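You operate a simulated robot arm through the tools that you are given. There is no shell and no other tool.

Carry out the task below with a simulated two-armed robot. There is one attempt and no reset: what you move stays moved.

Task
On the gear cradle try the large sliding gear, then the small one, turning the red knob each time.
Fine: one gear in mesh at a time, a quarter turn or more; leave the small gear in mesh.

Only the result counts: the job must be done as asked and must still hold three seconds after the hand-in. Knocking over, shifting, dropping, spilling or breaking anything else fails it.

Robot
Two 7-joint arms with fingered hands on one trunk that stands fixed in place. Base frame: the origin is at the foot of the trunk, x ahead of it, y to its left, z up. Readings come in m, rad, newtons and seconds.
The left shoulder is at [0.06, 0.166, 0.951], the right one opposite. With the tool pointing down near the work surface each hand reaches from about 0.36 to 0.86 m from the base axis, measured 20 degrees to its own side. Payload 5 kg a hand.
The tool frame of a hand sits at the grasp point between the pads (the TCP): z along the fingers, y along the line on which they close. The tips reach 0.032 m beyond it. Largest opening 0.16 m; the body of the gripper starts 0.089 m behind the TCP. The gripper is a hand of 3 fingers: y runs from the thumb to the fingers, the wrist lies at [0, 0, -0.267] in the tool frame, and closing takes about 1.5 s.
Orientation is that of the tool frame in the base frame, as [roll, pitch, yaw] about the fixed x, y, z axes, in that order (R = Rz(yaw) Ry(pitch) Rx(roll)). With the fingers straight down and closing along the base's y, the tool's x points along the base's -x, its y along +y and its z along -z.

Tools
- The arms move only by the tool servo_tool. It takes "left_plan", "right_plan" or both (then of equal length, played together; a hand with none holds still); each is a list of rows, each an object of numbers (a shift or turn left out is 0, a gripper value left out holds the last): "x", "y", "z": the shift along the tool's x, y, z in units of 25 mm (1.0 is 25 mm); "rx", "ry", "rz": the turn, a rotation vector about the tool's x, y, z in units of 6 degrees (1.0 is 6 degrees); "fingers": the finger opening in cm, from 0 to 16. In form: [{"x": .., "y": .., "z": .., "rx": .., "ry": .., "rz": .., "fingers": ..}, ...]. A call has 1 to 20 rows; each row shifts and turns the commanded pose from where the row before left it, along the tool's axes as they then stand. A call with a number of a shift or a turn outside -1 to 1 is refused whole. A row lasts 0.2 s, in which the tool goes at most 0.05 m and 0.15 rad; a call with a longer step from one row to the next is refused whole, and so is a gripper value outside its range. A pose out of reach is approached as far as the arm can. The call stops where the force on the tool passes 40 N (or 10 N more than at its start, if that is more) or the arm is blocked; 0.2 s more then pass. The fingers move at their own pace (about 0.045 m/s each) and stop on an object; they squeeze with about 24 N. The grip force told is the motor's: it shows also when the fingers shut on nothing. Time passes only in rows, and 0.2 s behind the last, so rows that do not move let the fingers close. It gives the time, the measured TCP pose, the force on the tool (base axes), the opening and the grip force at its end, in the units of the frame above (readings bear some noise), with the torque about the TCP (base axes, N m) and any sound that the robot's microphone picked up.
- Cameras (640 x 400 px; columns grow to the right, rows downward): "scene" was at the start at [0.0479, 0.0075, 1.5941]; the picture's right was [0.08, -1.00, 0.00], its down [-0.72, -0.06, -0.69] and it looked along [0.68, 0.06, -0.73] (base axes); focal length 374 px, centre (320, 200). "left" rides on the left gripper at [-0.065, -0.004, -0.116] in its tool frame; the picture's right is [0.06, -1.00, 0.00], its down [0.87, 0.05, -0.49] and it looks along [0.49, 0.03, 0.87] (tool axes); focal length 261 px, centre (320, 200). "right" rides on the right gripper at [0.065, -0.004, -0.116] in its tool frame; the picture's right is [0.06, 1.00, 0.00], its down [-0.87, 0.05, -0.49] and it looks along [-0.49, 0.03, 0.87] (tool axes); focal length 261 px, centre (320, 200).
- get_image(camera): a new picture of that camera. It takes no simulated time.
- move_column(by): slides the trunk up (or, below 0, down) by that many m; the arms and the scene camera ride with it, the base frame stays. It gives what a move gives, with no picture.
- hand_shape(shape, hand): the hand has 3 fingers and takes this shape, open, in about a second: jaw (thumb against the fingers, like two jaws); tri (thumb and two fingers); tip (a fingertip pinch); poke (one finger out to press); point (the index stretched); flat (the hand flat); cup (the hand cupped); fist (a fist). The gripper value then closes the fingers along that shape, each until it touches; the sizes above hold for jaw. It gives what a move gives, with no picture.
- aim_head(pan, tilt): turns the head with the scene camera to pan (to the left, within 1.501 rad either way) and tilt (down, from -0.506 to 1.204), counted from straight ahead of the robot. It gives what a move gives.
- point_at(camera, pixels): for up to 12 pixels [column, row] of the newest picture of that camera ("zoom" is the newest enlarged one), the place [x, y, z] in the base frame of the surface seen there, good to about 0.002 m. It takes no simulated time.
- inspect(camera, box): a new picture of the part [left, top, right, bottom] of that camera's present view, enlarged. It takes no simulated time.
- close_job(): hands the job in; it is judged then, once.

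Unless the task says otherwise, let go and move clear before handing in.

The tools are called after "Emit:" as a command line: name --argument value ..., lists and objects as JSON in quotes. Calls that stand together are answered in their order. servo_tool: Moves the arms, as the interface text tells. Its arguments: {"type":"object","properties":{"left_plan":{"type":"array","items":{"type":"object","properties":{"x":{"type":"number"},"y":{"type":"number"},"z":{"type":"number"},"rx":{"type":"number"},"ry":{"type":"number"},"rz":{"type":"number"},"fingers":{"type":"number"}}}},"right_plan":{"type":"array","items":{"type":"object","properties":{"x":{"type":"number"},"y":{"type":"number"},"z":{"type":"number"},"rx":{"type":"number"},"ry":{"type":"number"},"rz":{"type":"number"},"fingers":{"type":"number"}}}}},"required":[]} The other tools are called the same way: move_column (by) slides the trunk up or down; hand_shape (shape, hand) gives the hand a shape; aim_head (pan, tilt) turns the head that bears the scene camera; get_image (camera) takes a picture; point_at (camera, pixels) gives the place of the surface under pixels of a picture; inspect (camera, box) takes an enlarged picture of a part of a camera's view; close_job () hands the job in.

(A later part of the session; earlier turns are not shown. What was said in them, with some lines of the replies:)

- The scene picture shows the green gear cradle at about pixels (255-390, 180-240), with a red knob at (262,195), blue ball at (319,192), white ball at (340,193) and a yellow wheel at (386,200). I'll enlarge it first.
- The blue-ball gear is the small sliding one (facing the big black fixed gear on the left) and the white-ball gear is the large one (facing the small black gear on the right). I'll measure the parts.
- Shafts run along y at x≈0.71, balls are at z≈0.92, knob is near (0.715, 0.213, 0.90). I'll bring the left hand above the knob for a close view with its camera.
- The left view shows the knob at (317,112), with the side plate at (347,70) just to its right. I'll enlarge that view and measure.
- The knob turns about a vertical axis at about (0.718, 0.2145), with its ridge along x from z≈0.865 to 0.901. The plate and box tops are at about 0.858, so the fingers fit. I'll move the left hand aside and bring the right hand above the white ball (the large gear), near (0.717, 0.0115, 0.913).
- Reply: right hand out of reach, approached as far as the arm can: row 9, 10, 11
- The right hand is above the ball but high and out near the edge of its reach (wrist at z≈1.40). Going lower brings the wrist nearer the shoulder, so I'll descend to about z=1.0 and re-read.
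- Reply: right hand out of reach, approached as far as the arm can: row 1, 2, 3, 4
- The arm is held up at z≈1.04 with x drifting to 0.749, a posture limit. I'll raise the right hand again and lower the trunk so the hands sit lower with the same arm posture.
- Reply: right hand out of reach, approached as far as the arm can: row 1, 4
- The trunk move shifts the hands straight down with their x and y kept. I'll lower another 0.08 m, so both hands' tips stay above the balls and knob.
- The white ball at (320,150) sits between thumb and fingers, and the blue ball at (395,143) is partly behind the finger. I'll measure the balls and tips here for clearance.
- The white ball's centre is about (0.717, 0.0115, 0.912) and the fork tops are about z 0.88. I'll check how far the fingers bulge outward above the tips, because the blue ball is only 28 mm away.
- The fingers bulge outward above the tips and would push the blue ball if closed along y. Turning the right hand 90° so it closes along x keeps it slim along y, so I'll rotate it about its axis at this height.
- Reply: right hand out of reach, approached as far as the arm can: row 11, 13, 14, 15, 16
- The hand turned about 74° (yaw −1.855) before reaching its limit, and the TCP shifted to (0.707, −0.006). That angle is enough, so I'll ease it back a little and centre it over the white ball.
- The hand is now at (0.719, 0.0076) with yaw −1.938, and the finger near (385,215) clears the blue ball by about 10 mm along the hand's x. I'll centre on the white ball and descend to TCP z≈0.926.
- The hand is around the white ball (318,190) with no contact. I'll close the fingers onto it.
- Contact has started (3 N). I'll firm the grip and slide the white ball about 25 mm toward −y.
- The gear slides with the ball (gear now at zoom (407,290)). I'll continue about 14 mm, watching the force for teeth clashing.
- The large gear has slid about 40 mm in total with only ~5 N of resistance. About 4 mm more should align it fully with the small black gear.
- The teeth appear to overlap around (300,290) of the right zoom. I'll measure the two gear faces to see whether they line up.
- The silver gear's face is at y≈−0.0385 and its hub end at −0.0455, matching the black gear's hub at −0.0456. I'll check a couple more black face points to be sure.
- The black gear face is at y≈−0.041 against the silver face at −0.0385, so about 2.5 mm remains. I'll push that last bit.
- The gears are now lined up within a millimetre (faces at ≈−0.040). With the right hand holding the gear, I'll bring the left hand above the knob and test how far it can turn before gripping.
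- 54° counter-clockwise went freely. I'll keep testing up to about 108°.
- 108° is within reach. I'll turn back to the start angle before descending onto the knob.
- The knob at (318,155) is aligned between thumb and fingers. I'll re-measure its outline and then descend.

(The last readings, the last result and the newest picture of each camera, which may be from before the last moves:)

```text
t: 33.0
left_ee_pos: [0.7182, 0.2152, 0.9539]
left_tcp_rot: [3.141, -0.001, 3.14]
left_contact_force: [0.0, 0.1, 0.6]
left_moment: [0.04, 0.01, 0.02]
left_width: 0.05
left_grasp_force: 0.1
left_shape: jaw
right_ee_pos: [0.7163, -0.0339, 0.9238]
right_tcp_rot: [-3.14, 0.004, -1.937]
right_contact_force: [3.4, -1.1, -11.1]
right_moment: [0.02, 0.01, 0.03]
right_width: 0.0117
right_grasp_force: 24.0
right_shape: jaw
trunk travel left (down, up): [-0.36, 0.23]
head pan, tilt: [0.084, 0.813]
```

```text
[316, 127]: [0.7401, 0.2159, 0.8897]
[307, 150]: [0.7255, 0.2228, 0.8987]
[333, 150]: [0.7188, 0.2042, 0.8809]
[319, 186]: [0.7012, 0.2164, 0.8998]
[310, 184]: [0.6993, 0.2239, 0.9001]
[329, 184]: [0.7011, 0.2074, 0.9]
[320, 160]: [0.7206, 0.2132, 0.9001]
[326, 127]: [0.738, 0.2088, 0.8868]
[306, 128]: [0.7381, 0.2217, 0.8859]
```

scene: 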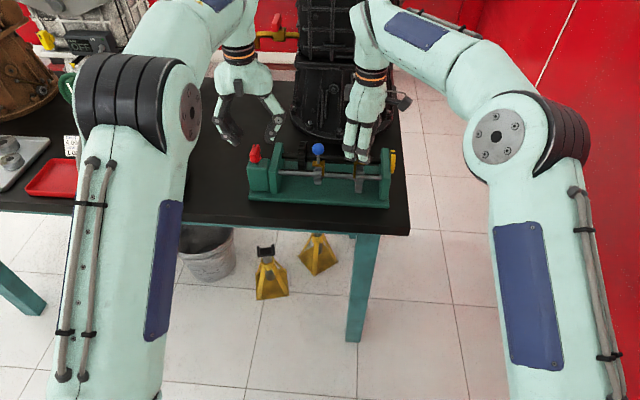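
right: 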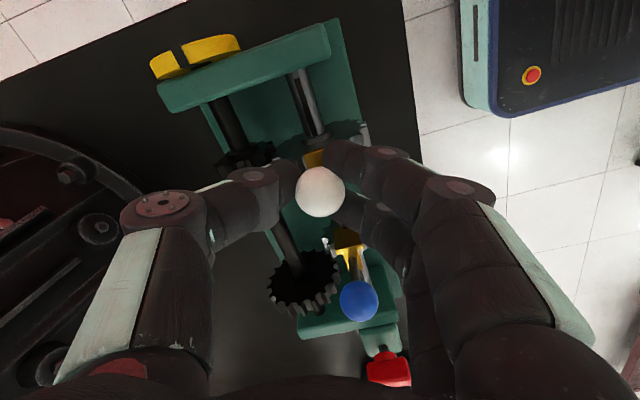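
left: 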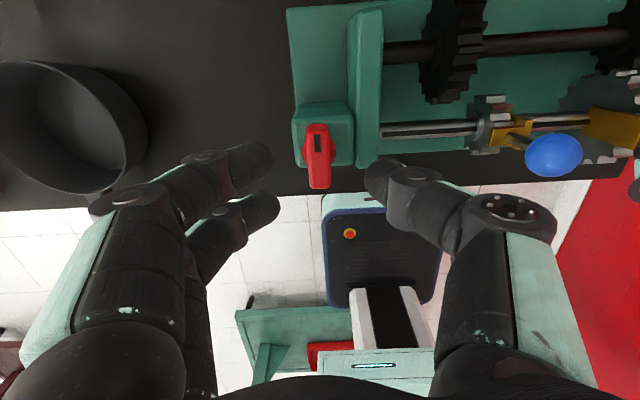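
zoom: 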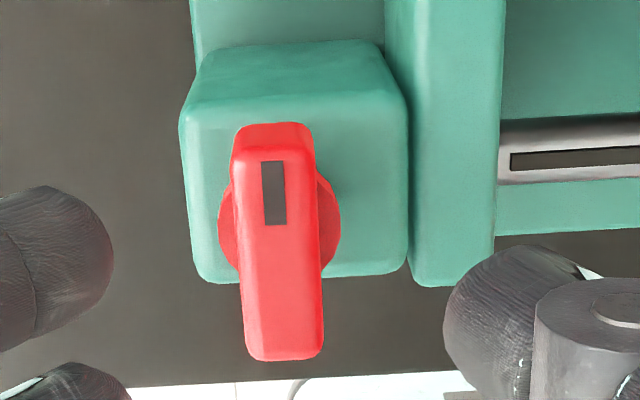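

The ridge centre is at (0.720, 0.2155), 16 mm wide with its top at 0.900, and the round disc under it tops out near 0.881. I'll descend to TCP z≈0.915 (tips at 0.883) and close on the ridge.

Emit:
servo_tool --left_plan '[{"x": -0.06, "z": 0.5}, {"z": 0.5}, {"z": 0.56}, {}, {"fingers": 1}, {}, {}, {}, {}, {}]'

Emit:
get_image --camera "left"

Emit:
inspect --camera "scene" --box '[200, 60, 420, 220]'

```text
t: 35.2
left_ee_pos: [0.7191, 0.2148, 0.9159]
left_tcp_rot: [-3.14, 0.0, -3.141]
left_contact_force: [0.6, 3.0, 1.1]
left_moment: [0.09, 0.0, 0.02]
left_width: 0.0108
left_grasp_force: 0.0
left_shape: jaw
right_ee_pos: [0.717, -0.0338, 0.9248]
right_tcp_rot: [-3.14, 0.003, -1.937]
right_contact_force: [2.4, -2.5, -12.9]
right_moment: [-0.01, -0.03, 0.03]
right_width: 0.0113
right_grasp_force: 23.9
right_shape: jaw
trunk travel left (down, up): [-0.36, 0.23]
head pan, tilt: [0.084, 0.813]
```

```text
taken
```

left: 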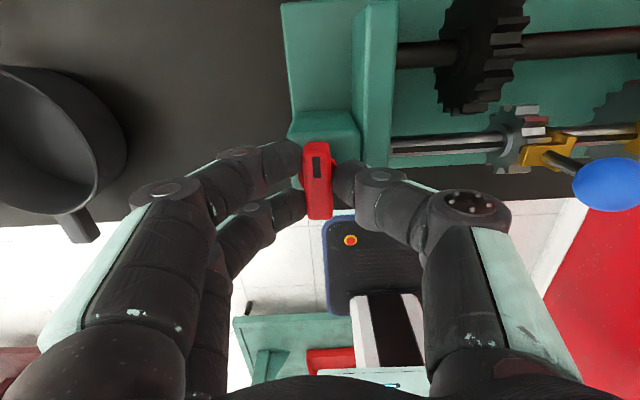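

```text
2.50 times, centred on (310, 140) of scene
```

zoom: 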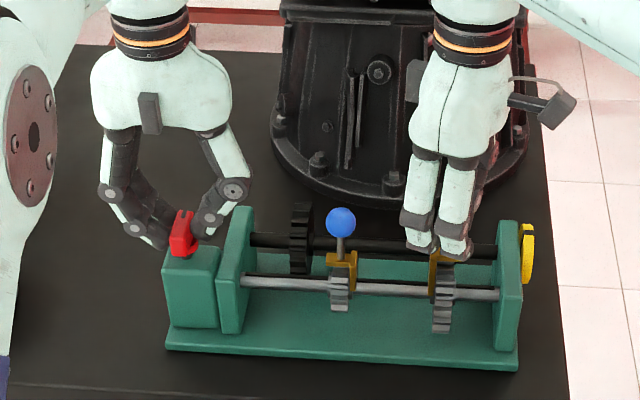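

The fingers touch the ridge. I'll firm the grip and turn counter-clockwise 24° first, checking the response.

Emit:
servo_tool --left_plan '[{"fingers": 0}, {}, {}, {"rz": -0.8}, {"rz": -0.8}, {"rz": -0.8}, {"rz": -0.8}, {"rz": -0.8}, {}]'

Emit:
get_image --camera "left"

Emit:
inspect --camera "scene" --box '[200, 60, 420, 220]'

```text
t: 37.2
left_ee_pos: [0.7194, 0.2152, 0.9152]
left_tcp_rot: [3.141, -0.002, -2.721]
left_contact_force: [0.9, 6.9, -9.4]
left_moment: [0.13, 0.02, -0.04]
left_width: 0.0099
left_grasp_force: 24.2
left_shape: jaw
right_ee_pos: [0.716, -0.0343, 0.9245]
right_tcp_rot: [-3.14, 0.004, -1.937]
right_contact_force: [-0.5, -4.1, -8.4]
right_moment: [-0.05, 0.02, 0.01]
right_width: 0.0115
right_grasp_force: 23.7
right_shape: jaw
trunk travel left (down, up): [-0.36, 0.23]
head pan, tilt: [0.084, 0.813]
```

```text
taken
```

left: 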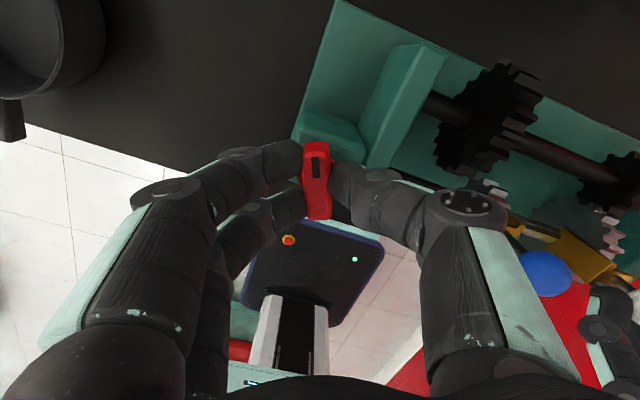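

```text
2.50 times, centred on (310, 140) of scene
```

zoom: 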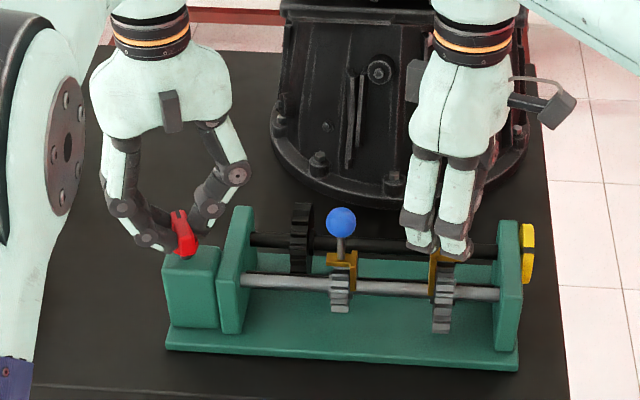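

The knob turned with the hand and the yellow wheel's notch moved (zoom (524,230) → (533,242)), so the train is driving. I'll continue another 90° to 114° in total.

Emit:
servo_tool --left_plan '[{"rz": -0.9}, {"rz": -0.9}, {"rz": -0.9}, {"rz": -0.9}, {"rz": -0.9}, {"rz": -0.9}, {"rz": -0.9}, {"rz": -0.9}, {"rz": -0.9}, {"rz": -0.9}, {"rz": -0.9}, {"rz": -0.9}, {"rz": -0.9}, {"rz": -0.9}, {"rz": -0.9}, {"rz": -0.9}, {"rz": -0.6}, {}]'

Emit:
get_image --camera "left"

Emit:
inspect --camera "scene" --box '[200, 60, 420, 220]'

Emit:
inspect --camera "right" --box '[140, 20, 420, 200]'

```text
t: 41.0
left_ee_pos: [0.719, 0.2182, 0.915]
left_tcp_rot: [3.141, 0.003, -1.151]
left_contact_force: [-21.5, 23.8, -3.3]
left_moment: [0.46, 0.51, -0.09]
left_width: 0.0098
left_grasp_force: 23.8
left_shape: jaw
right_ee_pos: [0.7166, -0.0332, 0.9245]
right_tcp_rot: [-3.137, 0.001, -1.937]
right_contact_force: [7.3, -7.1, -18.1]
right_moment: [-0.16, -0.06, 0.01]
right_width: 0.011
right_grasp_force: 23.8
right_shape: jaw
trunk travel left (down, up): [-0.36, 0.23]
head pan, tilt: [0.084, 0.813]
```

```text
taken
```

left: 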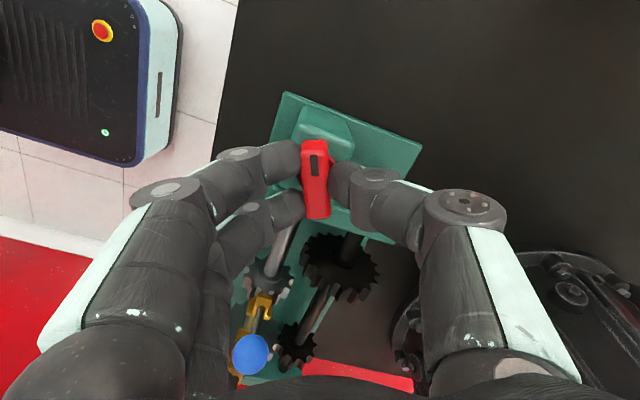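

```text
2.50 times, centred on (310, 140) of scene
```

zoom: 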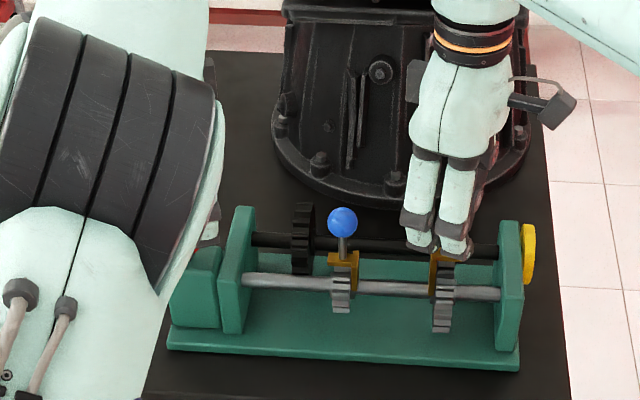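

```text
2.22 times, centred on (280, 110) of right
```

zoom: 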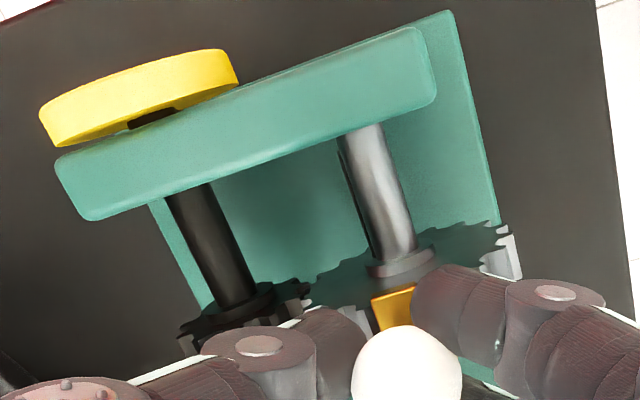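

The knob has turned 114° and the yellow output turned too, but about 32 N of side load has built up on the knob. I'll open the left fingers to release it, rise, and check everything.

Emit:
servo_tool --left_plan '[{"fingers": 5}, {}, {}, {}, {}, {}]'

Emit:
inspect --camera "scene" --box '[200, 60, 420, 220]'

Emit:
get_image --camera "left"

```text
t: 42.4
left_ee_pos: [0.7214, 0.2139, 0.9165]
left_tcp_rot: [-3.141, 0.0, -1.151]
left_contact_force: [-0.2, 0.3, 0.7]
left_moment: [-0.03, 0.0, 0.01]
left_width: 0.0494
left_grasp_force: 0.1
left_shape: jaw
right_ee_pos: [0.717, -0.0343, 0.9244]
right_tcp_rot: [-3.139, 0.002, -1.938]
right_contact_force: [3.1, -3.3, -13.5]
right_moment: [-0.07, 0.0, 0.01]
right_width: 0.0111
right_grasp_force: 23.8
right_shape: jaw
trunk travel left (down, up): [-0.36, 0.23]
head pan, tilt: [0.084, 0.813]
```

```text
2.50 times, centred on (310, 140) of scene
```

zoom: 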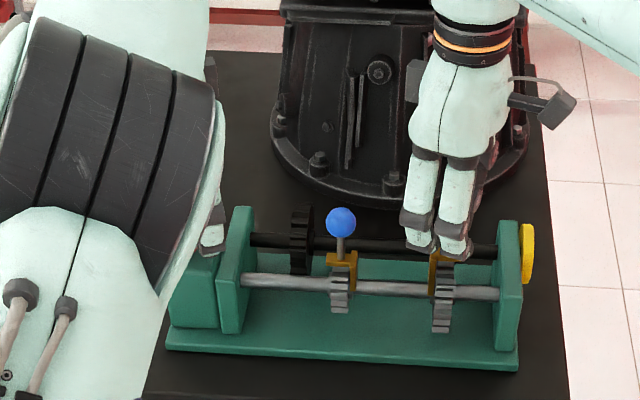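

```text
taken
```

left: 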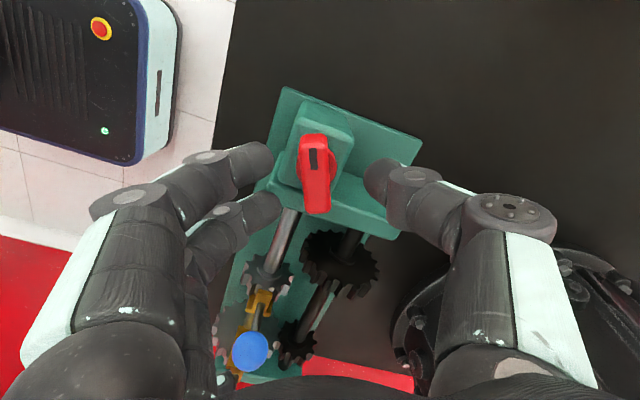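

The knob is at its new angle, and the cradle still sits where it was (base corner at zoom (518,370)). I'll raise the left hand and slide the large gear back to its start with the right hand.

Emit:
servo_tool --left_plan '[{"z": -0.6}, {"z": -0.6}, {"z": -0.6}, {"z": -0.6}, {}, {}, {}, {}, {}, {}]' --right_plan '[{}, {"x": -0.21, "y": 0.081}, {"x": -0.21, "y": 0.081}, {"x": -0.21, "y": 0.081}, {"x": -0.21, "y": 0.081}, {"x": -0.21, "y": 0.081}, {"x": -0.21, "y": 0.081}, {"x": -0.21, "y": 0.081}, {"x": -0.21, "y": 0.081}, {}]'

Emit:
inspect --camera "scene" --box '[200, 60, 420, 220]'

Emit:
get_image --camera "right"

```text
t: 44.6
left_ee_pos: [0.7194, 0.2141, 0.9765]
left_tcp_rot: [3.141, -0.002, -1.151]
left_contact_force: [0.3, 1.4, 0.3]
left_moment: [-0.03, 0.05, -0.01]
left_width: 0.0495
left_grasp_force: 0.1
left_shape: jaw
right_ee_pos: [0.7168, 0.0103, 0.9242]
right_tcp_rot: [-3.14, 0.003, -1.939]
right_contact_force: [1.4, -0.8, -11.8]
right_moment: [-0.01, -0.02, 0.0]
right_width: 0.0111
right_grasp_force: 24.1
right_shape: jaw
trunk travel left (down, up): [-0.36, 0.23]
head pan, tilt: [0.084, 0.813]
```

```text
2.50 times, centred on (310, 140) of scene
```

zoom: 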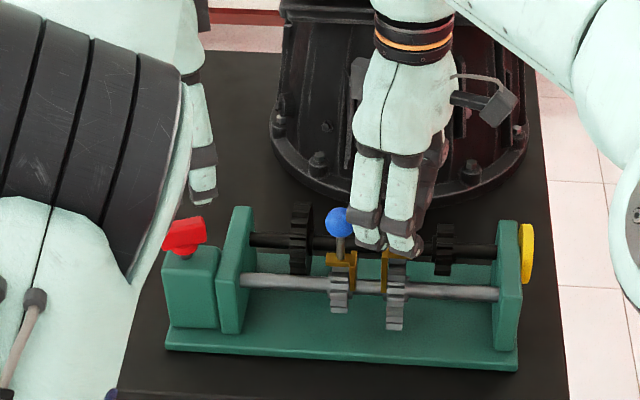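

```text
taken
```

right: 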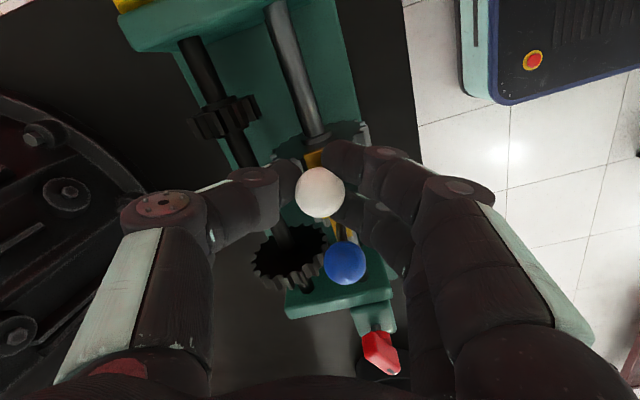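

The large gear is back at its starting place (y≈0.010), clear of mesh. I'll release it, raise the right hand and withdraw it to the right.

Emit:
servo_tool --right_plan '[{"fingers": 5}, {}, {}, {}, {"z": -0.6}, {"z": -0.8}, {"z": -0.8}, {"x": 1}, {"x": 1}, {"x": 1}, {"x": 1}, {"x": 1}, {"x": 1}, {"x": 1}, {}]'

Emit:
inspect --camera "scene" --box '[200, 60, 420, 220]'

Emit:
get_image --camera "scene"

```text
t: 47.8
left_ee_pos: [0.718, 0.215, 0.9772]
left_tcp_rot: [-3.14, 0.0, -1.152]
left_contact_force: [0.5, 0.4, 0.0]
left_moment: [0.01, 0.01, -0.03]
left_width: 0.0496
left_grasp_force: 0.1
left_shape: jaw
right_ee_pos: [0.6526, -0.1517, 0.979]
right_tcp_rot: [-3.138, 0.004, -1.936]
right_contact_force: [-0.4, -0.2, -0.3]
right_moment: [-0.01, -0.02, -0.01]
right_width: 0.0495
right_grasp_force: 0.0
right_shape: jaw
trunk travel left (down, up): [-0.36, 0.23]
head pan, tilt: [0.084, 0.813]
```

```text
2.50 times, centred on (310, 140) of scene
```

zoom: 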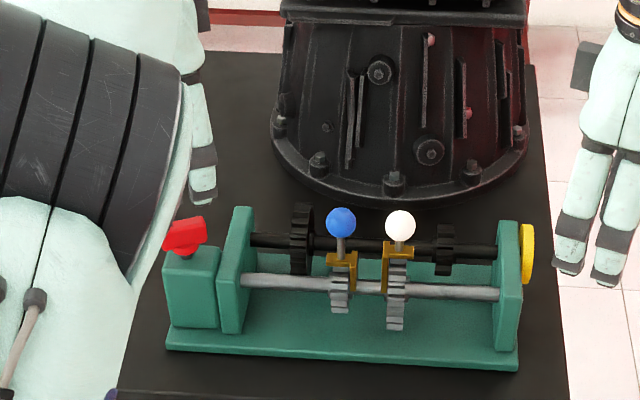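

```text
taken
```

scene: 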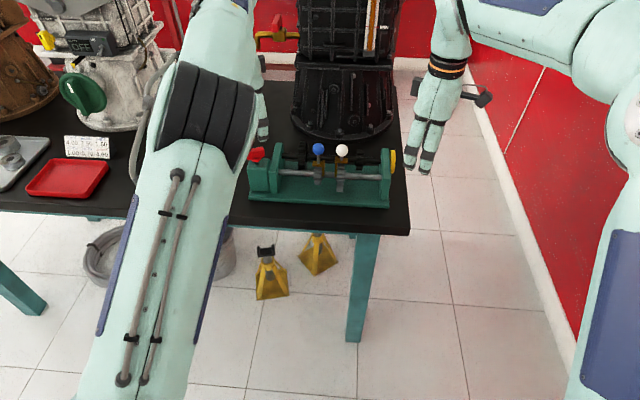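

Everything is back as it was, with the balls at zoom (341,222) and (400,224). I'll turn the left hand to close along x, move it above the blue ball and re-measure.

Emit:
point_at --camera "scene" --pixels '[[319, 149], [342, 150], [317, 149], [321, 149]]'

Emit:
servo_tool --left_plan '[{"rz": 1}, {"rz": 1}, {"rz": 1}, {"rz": 1}, {"x": 1}, {"x": 1}, {"x": 1}, {"x": 1}, {"x": 1}, {"x": 1}, {}, {}]'

Emit:
get_image --camera "left"

Emit:
point_at --camera "left" --pixels '[[320, 150], [320, 165]]'

```text
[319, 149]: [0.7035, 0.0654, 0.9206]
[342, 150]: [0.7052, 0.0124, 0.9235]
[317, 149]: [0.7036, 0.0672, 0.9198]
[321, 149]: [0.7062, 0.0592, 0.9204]
```

```text
t: 50.4
left_ee_pos: [0.7199, 0.0644, 0.9779]
left_tcp_rot: [-3.142, 0.001, -1.568]
left_contact_force: [0.6, -0.3, 0.0]
left_moment: [-0.02, 0.02, -0.01]
left_width: 0.0496
left_grasp_force: 0.1
left_shape: jaw
right_ee_pos: [0.652, -0.1516, 0.9804]
right_tcp_rot: [-3.137, 0.002, -1.939]
right_contact_force: [-0.3, 0.7, 0.2]
right_moment: [0.04, -0.01, -0.02]
right_width: 0.0494
right_grasp_force: 0.1
right_shape: jaw
trunk travel left (down, up): [-0.36, 0.23]
head pan, tilt: [0.084, 0.813]
```

```text
taken
```

left: 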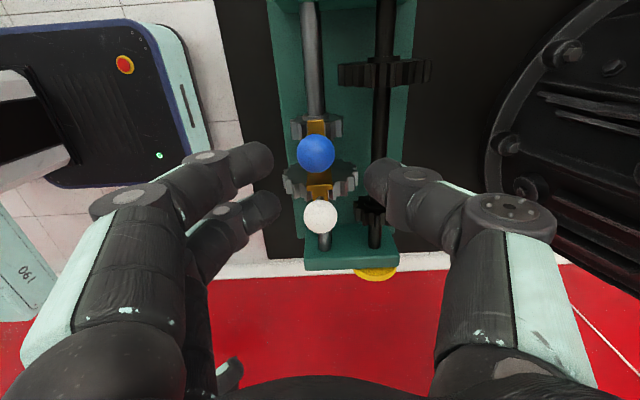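

```text
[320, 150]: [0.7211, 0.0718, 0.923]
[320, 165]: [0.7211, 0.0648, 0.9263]
```

The blue ball (316,153) sits between thumb and fingers with the white ball clear of them. I'll descend to z≈0.925 and close on it.

Emit:
servo_tool --left_plan '[{"y": 0.08, "z": 0.5}, {"z": 0.5}, {"z": 0.5}, {"z": 0.5}, {}]'

Emit:
get_image --camera "left"

Emit:
inspect --camera "scene" --box '[200, 60, 420, 220]'

```text
t: 51.6
left_ee_pos: [0.7184, 0.0632, 0.9267]
left_tcp_rot: [3.141, 0.0, -1.57]
left_contact_force: [-0.1, 0.1, 0.1]
left_moment: [0.02, 0.02, 0.01]
left_width: 0.0492
left_grasp_force: 0.0
left_shape: jaw
right_ee_pos: [0.6522, -0.1519, 0.9795]
right_tcp_rot: [-3.138, 0.004, -1.936]
right_contact_force: [0.2, 0.2, -0.8]
right_moment: [0.0, -0.02, 0.0]
right_width: 0.0498
right_grasp_force: 0.1
right_shape: jaw
trunk travel left (down, up): [-0.36, 0.23]
head pan, tilt: [0.084, 0.813]
```

```text
taken
```

left: 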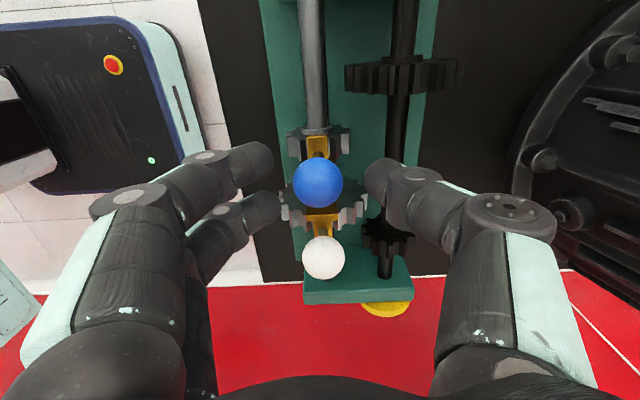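

```text
2.50 times, centred on (310, 140) of scene
```

zoom: 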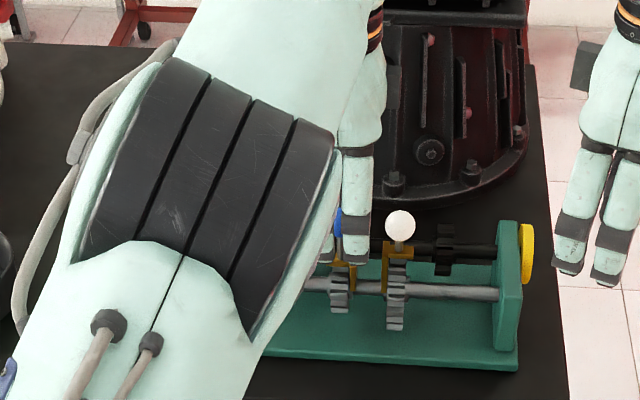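

The blue ball is centred in the hand with no contact. I'll close on it and slide it about 25 mm toward +y.

Emit:
servo_tool --left_plan '[{"fingers": 2}, {}, {}, {}, {"fingers": 1.2}, {}, {}, {"x": -0.2}, {"x": -0.2}, {"x": -0.2}, {"x": -0.2}, {"x": -0.2}, {}]'

Emit:
get_image --camera "left"

```text
t: 54.4
left_ee_pos: [0.7182, 0.0901, 0.9252]
left_tcp_rot: [3.139, -0.001, -1.571]
left_contact_force: [3.6, -0.9, -7.2]
left_moment: [-0.02, -0.09, -0.01]
left_width: 0.0139
left_grasp_force: 23.8
left_shape: jaw
right_ee_pos: [0.6535, -0.1516, 0.9792]
right_tcp_rot: [-3.139, 0.002, -1.938]
right_contact_force: [0.4, 0.3, -0.2]
right_moment: [0.01, -0.01, -0.01]
right_width: 0.0497
right_grasp_force: 0.1
right_shape: jaw
trunk travel left (down, up): [-0.36, 0.23]
head pan, tilt: [0.084, 0.813]
```

```text
taken
```

left: 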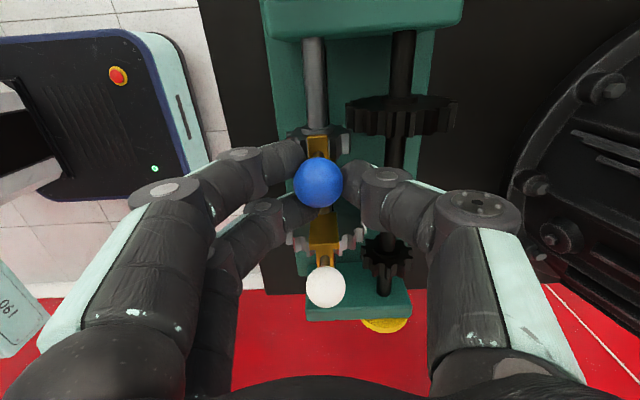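

Blue slid to y≈0.090 with little force. I'll go on slowly toward the large black gear, watching for teeth clashing.

Emit:
servo_tool --left_plan '[{"x": -0.12}, {"x": -0.12}, {"x": -0.12}, {"x": -0.12}, {}]'

Emit:
inspect --camera "left" --box '[250, 0, 490, 150]'

Emit:
point_at --camera "zoom" --pixels '[[135, 345], [165, 330], [230, 345], [300, 270], [420, 255], [530, 265], [180, 320], [410, 230]]'

```text
t: 55.6
left_ee_pos: [0.7181, 0.104, 0.9261]
left_tcp_rot: [-3.141, 0.001, -1.57]
left_contact_force: [4.9, 5.9, -7.9]
left_moment: [0.1, -0.09, -0.01]
left_width: 0.014
left_grasp_force: 24.1
left_shape: jaw
right_ee_pos: [0.654, -0.15, 0.9805]
right_tcp_rot: [-3.139, 0.004, -1.937]
right_contact_force: [0.0, -0.2, 0.5]
right_moment: [0.03, -0.01, 0.03]
right_width: 0.0497
right_grasp_force: 0.0
right_shape: jaw
trunk travel left (down, up): [-0.36, 0.23]
head pan, tilt: [0.084, 0.813]
```

```text
2.67 times, centred on (370, 75) of left
```

zoom: 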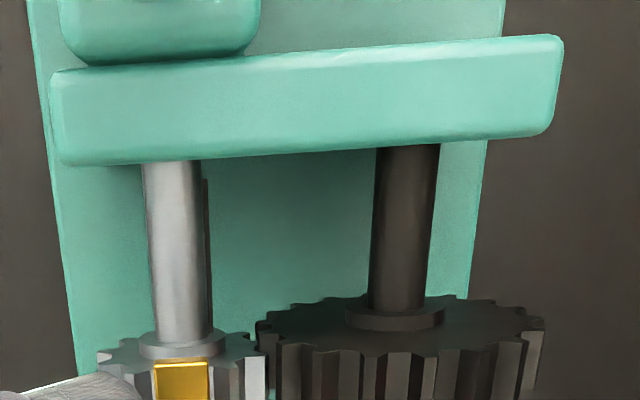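

```text
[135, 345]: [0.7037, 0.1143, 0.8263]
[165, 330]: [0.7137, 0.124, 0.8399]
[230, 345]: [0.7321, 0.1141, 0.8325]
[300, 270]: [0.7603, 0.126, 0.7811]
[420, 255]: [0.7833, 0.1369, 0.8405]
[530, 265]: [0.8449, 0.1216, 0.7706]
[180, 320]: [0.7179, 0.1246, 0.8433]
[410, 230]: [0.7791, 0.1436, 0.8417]
```

It's sliding in at about 6 N. I'll measure the black face to see what offset remains.

Emit:
point_at --camera "zoom" --pixels '[[490, 320], [310, 325], [460, 335], [385, 318], [340, 320], [240, 348], [120, 355], [280, 330], [500, 310]]'

Emit:
inspect --camera "left" --box '[280, 100, 460, 190]'

```text
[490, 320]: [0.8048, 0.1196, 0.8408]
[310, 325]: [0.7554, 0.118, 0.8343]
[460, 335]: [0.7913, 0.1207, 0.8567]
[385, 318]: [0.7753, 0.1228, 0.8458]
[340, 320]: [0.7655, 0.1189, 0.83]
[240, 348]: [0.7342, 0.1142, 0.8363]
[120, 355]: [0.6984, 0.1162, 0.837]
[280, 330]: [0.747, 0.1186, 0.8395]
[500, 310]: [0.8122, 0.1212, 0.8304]
```

```text
3.56 times, centred on (370, 145) of left
```

zoom: 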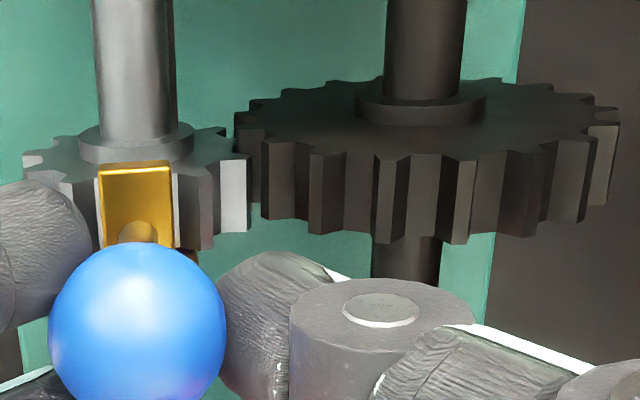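

The black face is at y≈0.119 and the silver one at ≈0.115, so about 5 mm remains. I'll push that further.

Emit:
servo_tool --left_plan '[{"x": -0.1}, {"x": -0.1}, {}, {}]'

Emit:
inspect --camera "left" --box '[280, 70, 460, 190]'

Emit:
point_at --camera "zoom" --pixels '[[60, 235], [220, 235], [205, 225], [300, 210], [540, 190], [440, 220], [250, 215], [130, 235], [400, 200]]'

```text
t: 56.6
left_ee_pos: [0.7181, 0.1082, 0.9257]
left_tcp_rot: [3.14, 0.001, -1.571]
left_contact_force: [4.1, 5.9, -10.3]
left_moment: [0.11, -0.11, -0.01]
left_width: 0.0135
left_grasp_force: 24.0
left_shape: jaw
right_ee_pos: [0.6527, -0.1512, 0.9792]
right_tcp_rot: [-3.139, 0.004, -1.936]
right_contact_force: [0.2, -1.0, 0.1]
right_moment: [-0.01, -0.05, -0.03]
right_width: 0.0496
right_grasp_force: 0.1
right_shape: jaw
trunk travel left (down, up): [-0.36, 0.23]
head pan, tilt: [0.084, 0.813]
```

```text
3.33 times, centred on (370, 130) of left
```

zoom: 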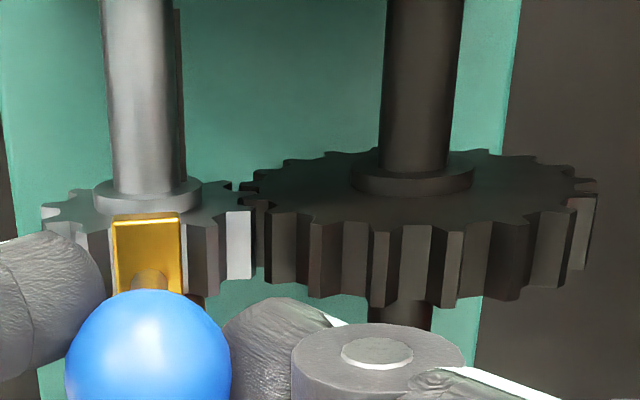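

```text
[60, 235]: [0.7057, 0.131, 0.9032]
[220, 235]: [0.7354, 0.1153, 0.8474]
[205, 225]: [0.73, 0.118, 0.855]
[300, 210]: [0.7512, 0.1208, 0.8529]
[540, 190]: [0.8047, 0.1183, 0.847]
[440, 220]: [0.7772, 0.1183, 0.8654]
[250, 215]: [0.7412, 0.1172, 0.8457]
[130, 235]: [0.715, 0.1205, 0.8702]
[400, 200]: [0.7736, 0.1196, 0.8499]
```

The faces are nearly flush (0.118 vs 0.1195) and the teeth are interleaved. I'll give a small final nudge, release and rise.

Emit:
servo_tool --left_plan '[{"x": -0.07}, {}, {"fingers": 5}, {}, {}, {}, {}, {"z": -0.5}, {"z": -0.6}, {"z": -0.6}, {"z": -0.6}, {}]'

Emit:
get_image --camera "left"

Emit:
inspect --camera "left" --box '[260, 20, 460, 200]'

Emit:
point_at --camera "left" --pixels '[[316, 153], [324, 238], [316, 160]]'

```text
t: 59.2
left_ee_pos: [0.7163, 0.1085, 0.9848]
left_tcp_rot: [3.141, 0.0, -1.571]
left_contact_force: [-0.1, -0.6, 0.0]
left_moment: [0.02, 0.0, 0.01]
left_width: 0.0495
left_grasp_force: 0.0
left_shape: jaw
right_ee_pos: [0.6523, -0.153, 0.9793]
right_tcp_rot: [-3.139, 0.003, -1.937]
right_contact_force: [0.8, -0.2, 0.4]
right_moment: [0.01, 0.0, -0.04]
right_width: 0.0497
right_grasp_force: 0.1
right_shape: jaw
trunk travel left (down, up): [-0.36, 0.23]
head pan, tilt: [0.084, 0.813]
```

```text
taken
```

left: 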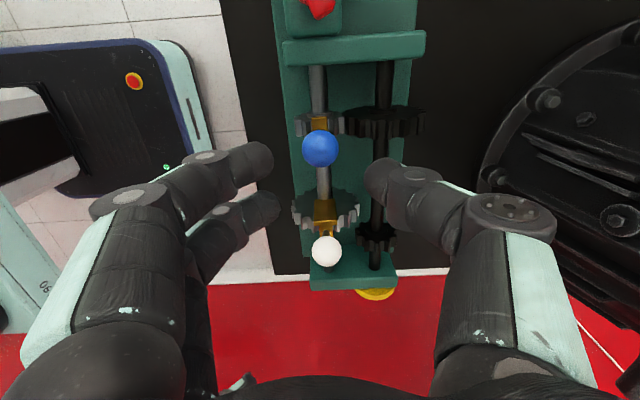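

```text
2.22 times, centred on (360, 110) of left
```

zoom: 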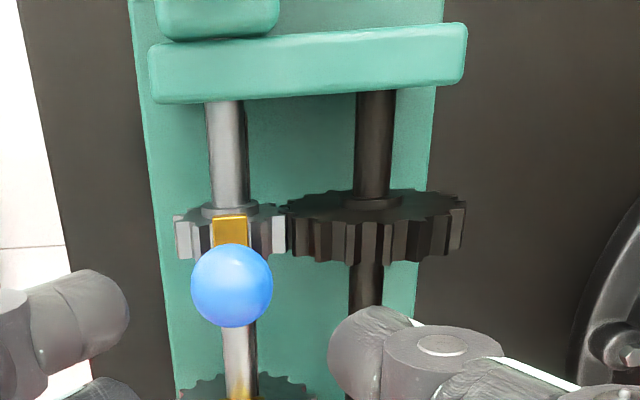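

```text
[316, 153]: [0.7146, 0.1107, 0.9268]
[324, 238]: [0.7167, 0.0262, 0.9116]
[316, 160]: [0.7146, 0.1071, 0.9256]
```

The small gear stays in mesh with the large black gear, and the large gear is clear. From the earlier load I estimate the knob axis at about (0.717, 0.216), so I'll move there, re-align with the ridge and check its angle.

Emit:
servo_tool --left_plan '[{"x": -0.9}, {"x": -0.9}, {"x": -0.9}, {"x": -0.9}, {"x": -0.7, "y": -0.02}, {"rz": -1}, {"rz": -1}, {"rz": -1}, {"rz": -1}, {}, {}]'

Emit:
get_image --camera "left"

Emit:
inspect --camera "left" --box '[260, 80, 380, 200]'

Emit:
get_image --camera "scene"

```text
t: 61.6
left_ee_pos: [0.7172, 0.2161, 0.9841]
left_tcp_rot: [3.141, 0.0, -1.151]
left_contact_force: [-0.4, 0.0, 0.1]
left_moment: [0.01, 0.01, -0.02]
left_width: 0.0497
left_grasp_force: 0.2
left_shape: jaw
right_ee_pos: [0.6532, -0.1525, 0.9789]
right_tcp_rot: [-3.139, 0.004, -1.938]
right_contact_force: [-0.5, -0.9, -0.1]
right_moment: [0.0, 0.01, -0.01]
right_width: 0.0498
right_grasp_force: 0.0
right_shape: jaw
trunk travel left (down, up): [-0.36, 0.23]
head pan, tilt: [0.084, 0.813]
```

```text
taken
```

left: 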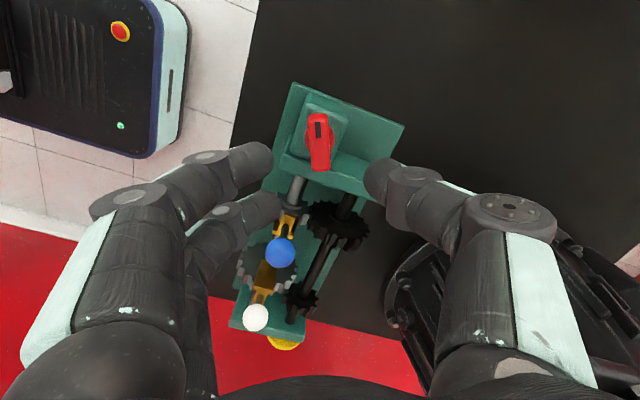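

```text
3.33 times, centred on (320, 140) of left
```

zoom: 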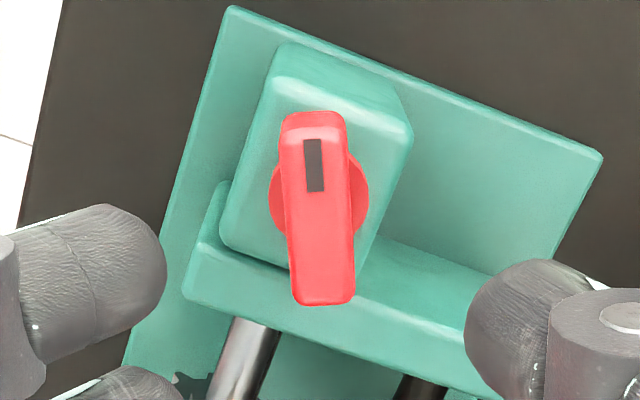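

```text
taken
```

scene: 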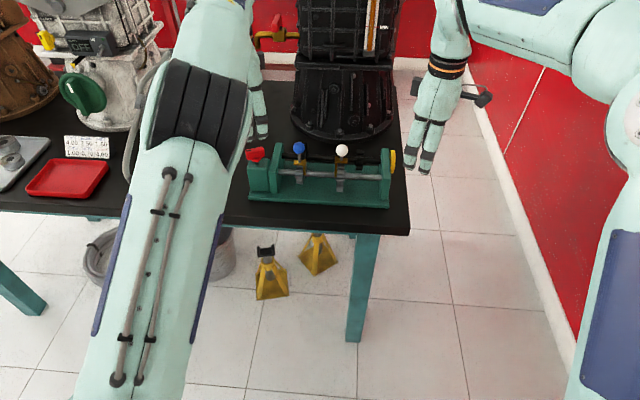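

The ridge lines up with the hand at this yaw (same slight tilt as at the first grip). I'll descend to z≈0.915 and grip it.

Emit:
servo_tool --left_plan '[{"z": 0.6}, {"z": 0.6}, {"z": 0.6}, {"z": 0.6}, {"z": 0.36}, {}, {"fingers": 1.2}, {}, {}, {}, {}, {"fingers": 0}, {}, {}]'

Emit:
get_image --camera "left"

Emit:
inspect --camera "scene" --box '[200, 60, 420, 220]'

```text
t: 64.6
left_ee_pos: [0.7175, 0.2154, 0.9145]
left_tcp_rot: [3.141, -0.001, -1.152]
left_contact_force: [-1.2, -1.0, -3.1]
left_moment: [-0.05, 0.05, 0.01]
left_width: 0.0108
left_grasp_force: 23.8
left_shape: jaw
right_ee_pos: [0.6532, -0.1518, 0.9799]
right_tcp_rot: [-3.137, 0.002, -1.939]
right_contact_force: [0.1, -0.5, 0.2]
right_moment: [-0.01, 0.03, 0.01]
right_width: 0.0498
right_grasp_force: 0.0
right_shape: jaw
trunk travel left (down, up): [-0.36, 0.23]
head pan, tilt: [0.084, 0.813]
```

```text
taken
```

left: 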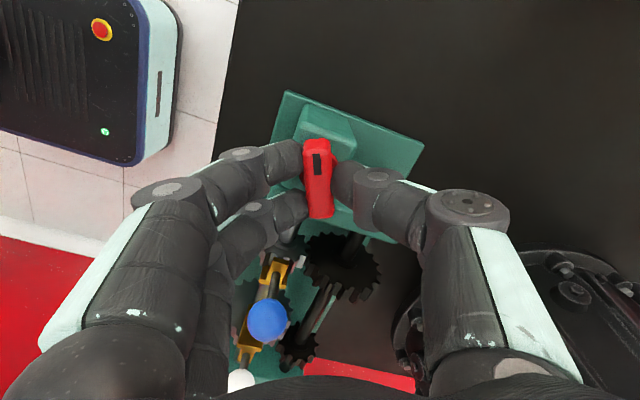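

```text
2.50 times, centred on (310, 140) of scene
```

zoom: 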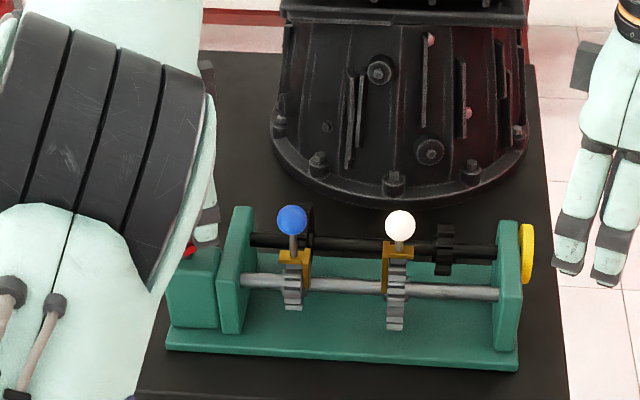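

The ridge is gripped with almost no side load. I'll turn clockwise 54° first and check that the output follows.

Emit:
servo_tool --left_plan '[{"rz": 0.9}, {"rz": 0.9}, {"rz": 0.9}, {"rz": 0.9}, {"rz": 0.9}, {"rz": 0.9}, {"rz": 0.9}, {"rz": 0.9}, {"rz": 0.9}, {"rz": 0.9}, {}]'

Emit:
get_image --camera "left"

Emit:
inspect --camera "scene" --box '[200, 60, 420, 220]'

```text
t: 67.0
left_ee_pos: [0.7169, 0.2154, 0.9155]
left_tcp_rot: [3.141, 0.001, -2.096]
left_contact_force: [-2.6, -0.4, -4.2]
left_moment: [0.02, 0.1, 0.02]
left_width: 0.0109
left_grasp_force: 24.5
left_shape: jaw
right_ee_pos: [0.6528, -0.1523, 0.9794]
right_tcp_rot: [-3.139, 0.004, -1.935]
right_contact_force: [0.1, -0.5, 0.7]
right_moment: [0.01, -0.01, -0.01]
right_width: 0.0495
right_grasp_force: 0.1
right_shape: jaw
trunk travel left (down, up): [-0.36, 0.23]
head pan, tilt: [0.084, 0.813]
```

```text
taken
```

left: 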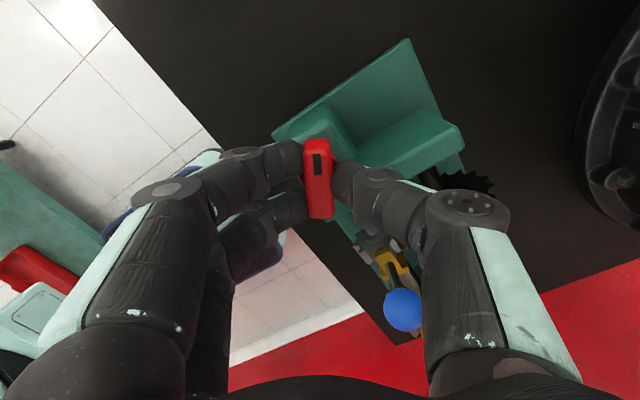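

```text
2.50 times, centred on (310, 140) of scene
```

zoom: 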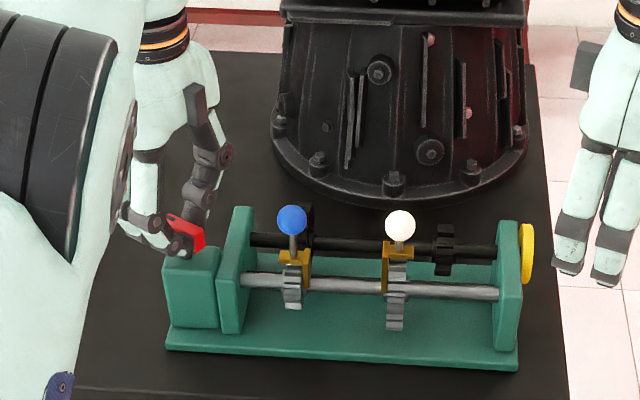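

The knob is turning with the hand at negligible load, and the gears' teeth have moved in the scene view. I'll turn another 66°, to 120° in total.

Emit:
servo_tool --left_plan '[{"rz": 0.9}, {"rz": 0.9}, {"rz": 0.9}, {"rz": 0.9}, {"rz": 0.9}, {"rz": 0.9}, {"rz": 0.9}, {"rz": 0.9}, {"rz": 0.9}, {"rz": 0.9}, {"rz": 0.9}, {"rz": 0.9}, {}]'

Emit:
get_image --camera "left"

Emit:
inspect --camera "scene" --box '[200, 60, 420, 220]'

Emit:
get_image --camera "right"

```text
t: 69.8
left_ee_pos: [0.7172, 0.2157, 0.9142]
left_tcp_rot: [3.141, -0.002, 3.056]
left_contact_force: [-6.2, -3.1, -10.0]
left_moment: [-0.03, 0.08, 0.01]
left_width: 0.0107
left_grasp_force: 24.4
left_shape: jaw
right_ee_pos: [0.6531, -0.1531, 0.9789]
right_tcp_rot: [-3.139, 0.002, -1.938]
right_contact_force: [0.2, 0.8, -0.4]
right_moment: [0.02, 0.04, 0.03]
right_width: 0.0493
right_grasp_force: 0.0
right_shape: jaw
trunk travel left (down, up): [-0.36, 0.23]
head pan, tilt: [0.084, 0.813]
```

```text
taken
```

left: 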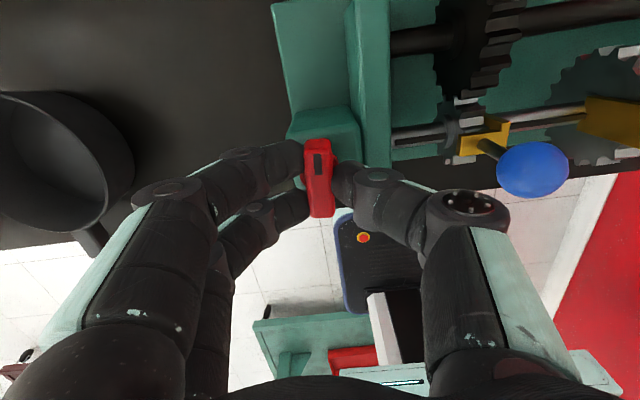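

```text
2.50 times, centred on (310, 140) of scene
```

zoom: 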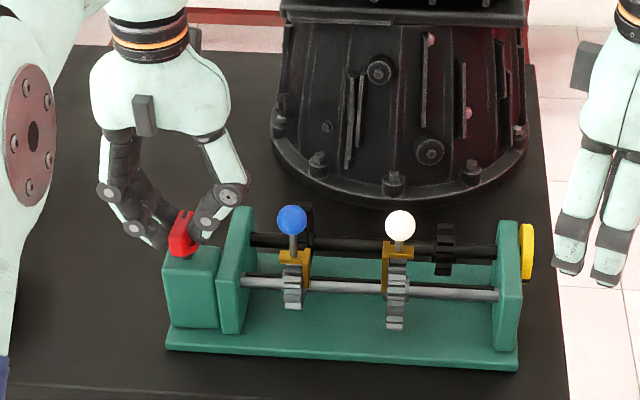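

```text
taken
```

right: 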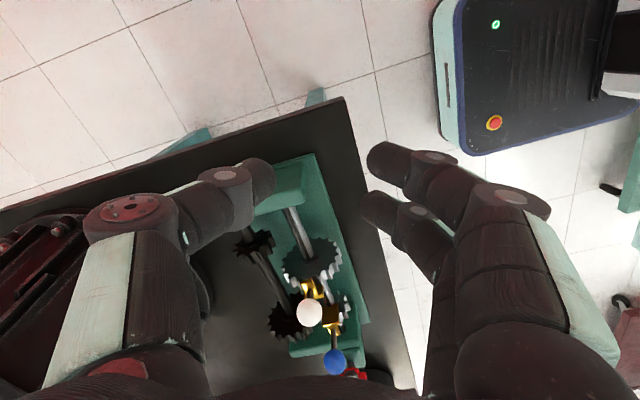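

The knob has turned about 119° with the small gear in mesh and the load stayed small. I'll release the knob, raise the left hand and move it aside, and back the right hand off to view the yellow wheel.

Emit:
servo_tool --left_plan '[{"fingers": 5}, {}, {}, {}, {"z": -0.5}, {"z": -0.8}, {"z": -0.8}, {"z": -0.8}, {"y": 1}, {"y": 1}, {"y": 1}, {"y": 1}, {}, {}]' --right_plan '[{}, {}, {}, {}, {"z": -0.5}, {"z": -0.5}, {"x": 1}, {"x": 1}, {"x": 1}, {"x": 1}, {}, {}, {}, {}]'

Emit:
get_image --camera "scene"

Emit:
inspect --camera "scene" --box '[200, 60, 420, 220]'

Emit:
get_image --camera "right"

Emit:
get_image --camera "left"

```text
t: 72.8
left_ee_pos: [0.722, 0.3166, 0.99]
left_tcp_rot: [3.141, 0.0, 3.057]
left_contact_force: [0.6, 0.7, 0.3]
left_moment: [0.0, -0.03, 0.0]
left_width: 0.0494
left_grasp_force: 0.0
left_shape: jaw
right_ee_pos: [0.615, -0.2462, 1.0051]
right_tcp_rot: [-3.138, 0.004, -1.938]
right_contact_force: [-0.2, 0.0, -0.8]
right_moment: [-0.03, 0.02, 0.01]
right_width: 0.0498
right_grasp_force: 0.1
right_shape: jaw
trunk travel left (down, up): [-0.36, 0.23]
head pan, tilt: [0.084, 0.813]
```

```text
taken
```

scene: 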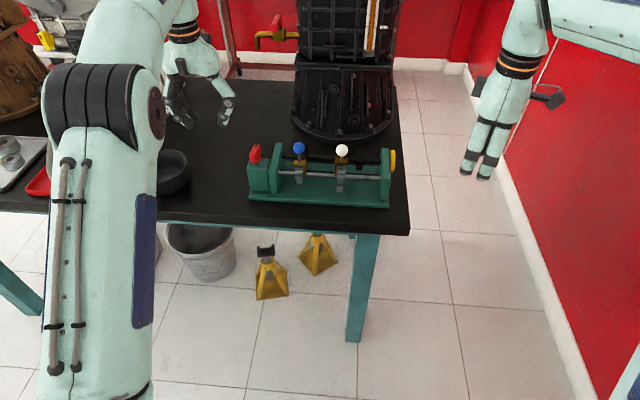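

```text
2.50 times, centred on (310, 140) of scene
```

zoom: 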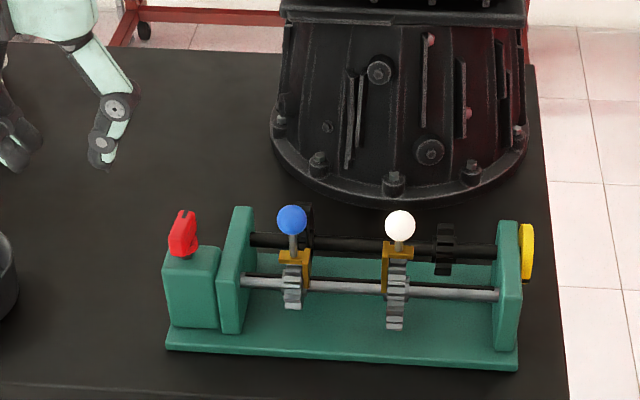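

```text
taken
```

right: 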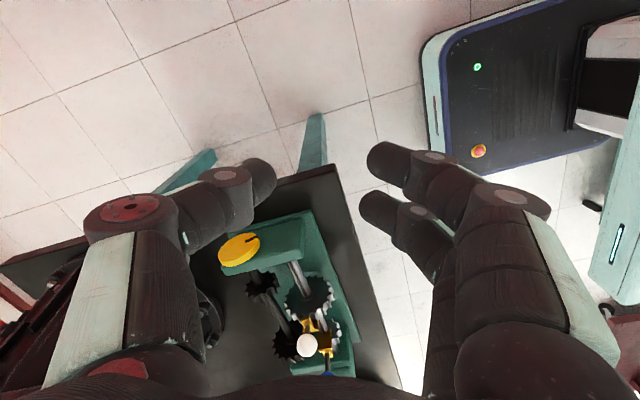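

```text
taken
```

left: 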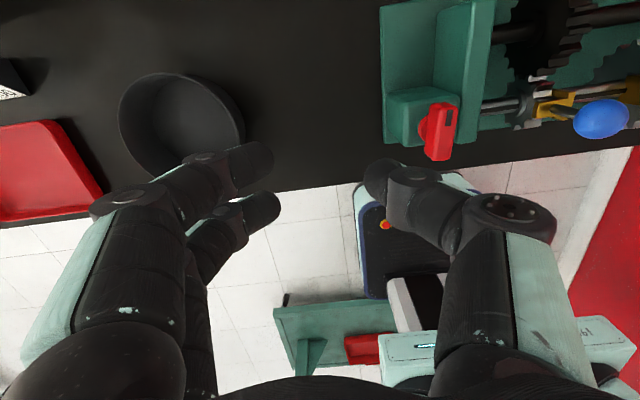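

The knob, balls and cradle look right. The yellow wheel's notch, at the top at first, is now at (250,238) in the right view, so the output was driven. I'll do a last check that the small gear is still flush with the black gear.

Emit:
inspect --camera "scene" --box '[260, 130, 400, 210]'

Emit:
point_at --camera "scene" --pixels '[[299, 148], [342, 150], [262, 150], [250, 198], [388, 207]]'

Emit:
inspect --camera "left" --box '[440, 0, 640, 150]'

Emit:
point_at --camera "zoom" --pixels '[[215, 110], [250, 170], [265, 320], [270, 355], [240, 130], [255, 300]]'

```text
4.57 times, centred on (330, 170) of scene
```

zoom: 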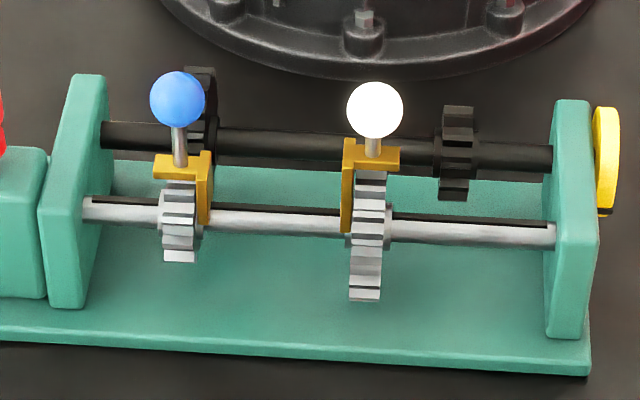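

```text
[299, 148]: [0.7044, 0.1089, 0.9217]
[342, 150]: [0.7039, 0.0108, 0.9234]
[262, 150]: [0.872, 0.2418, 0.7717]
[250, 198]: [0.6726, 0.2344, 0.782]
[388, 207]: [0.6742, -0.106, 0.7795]
```

```text
2.67 times, centred on (540, 75) of left
```

zoom: 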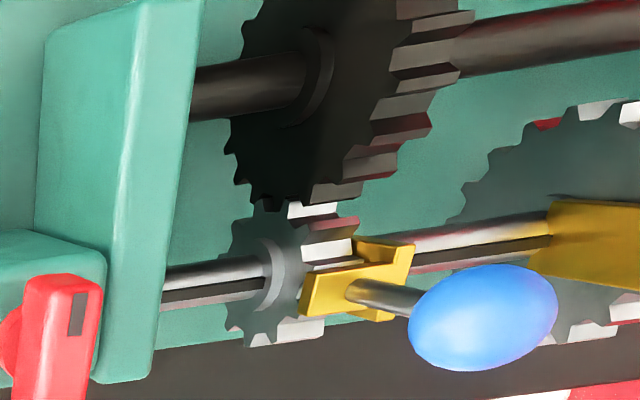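

```text
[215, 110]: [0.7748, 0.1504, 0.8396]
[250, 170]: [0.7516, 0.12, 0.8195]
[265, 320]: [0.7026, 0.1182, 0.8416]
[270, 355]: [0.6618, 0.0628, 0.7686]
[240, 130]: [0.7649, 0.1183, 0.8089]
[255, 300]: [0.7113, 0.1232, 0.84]
```

The small gear's face (y≈0.118) is flush with the large black gear's (≈0.119), so it is still in mesh, and the large gear is clear at y≈0.011. The cradle hasn't moved and both hands are clear. I'm handing in.

Emit:
close_job

```text
The job is handed in.
```

I tried both gears on the cradle, turning the red knob more than a quarter turn each time, and handed the job in. I haven't seen the judge's result.

- **Large gear:** I slid the large gear (white ball) into mesh with the small black gear and turned the knob about 114° counter-clockwise. The yellow wheel turned with it. I then slid the gear back out to where it started.
- **Small gear:** I slid the small gear (blue ball) into mesh with the large black gear and turned the knob about 119° clockwise.
- **At hand-in:** The small gear was still in mesh, its face flush with the black gear's to within about 1–2 mm. The large gear was clear of mesh.

During the first turn, about 32 N of side load built up on the knob. I eased it by letting go. The cradle looked unmoved in the pictures afterwards, and nothing else was touched. Both hands were clear before I handed in.
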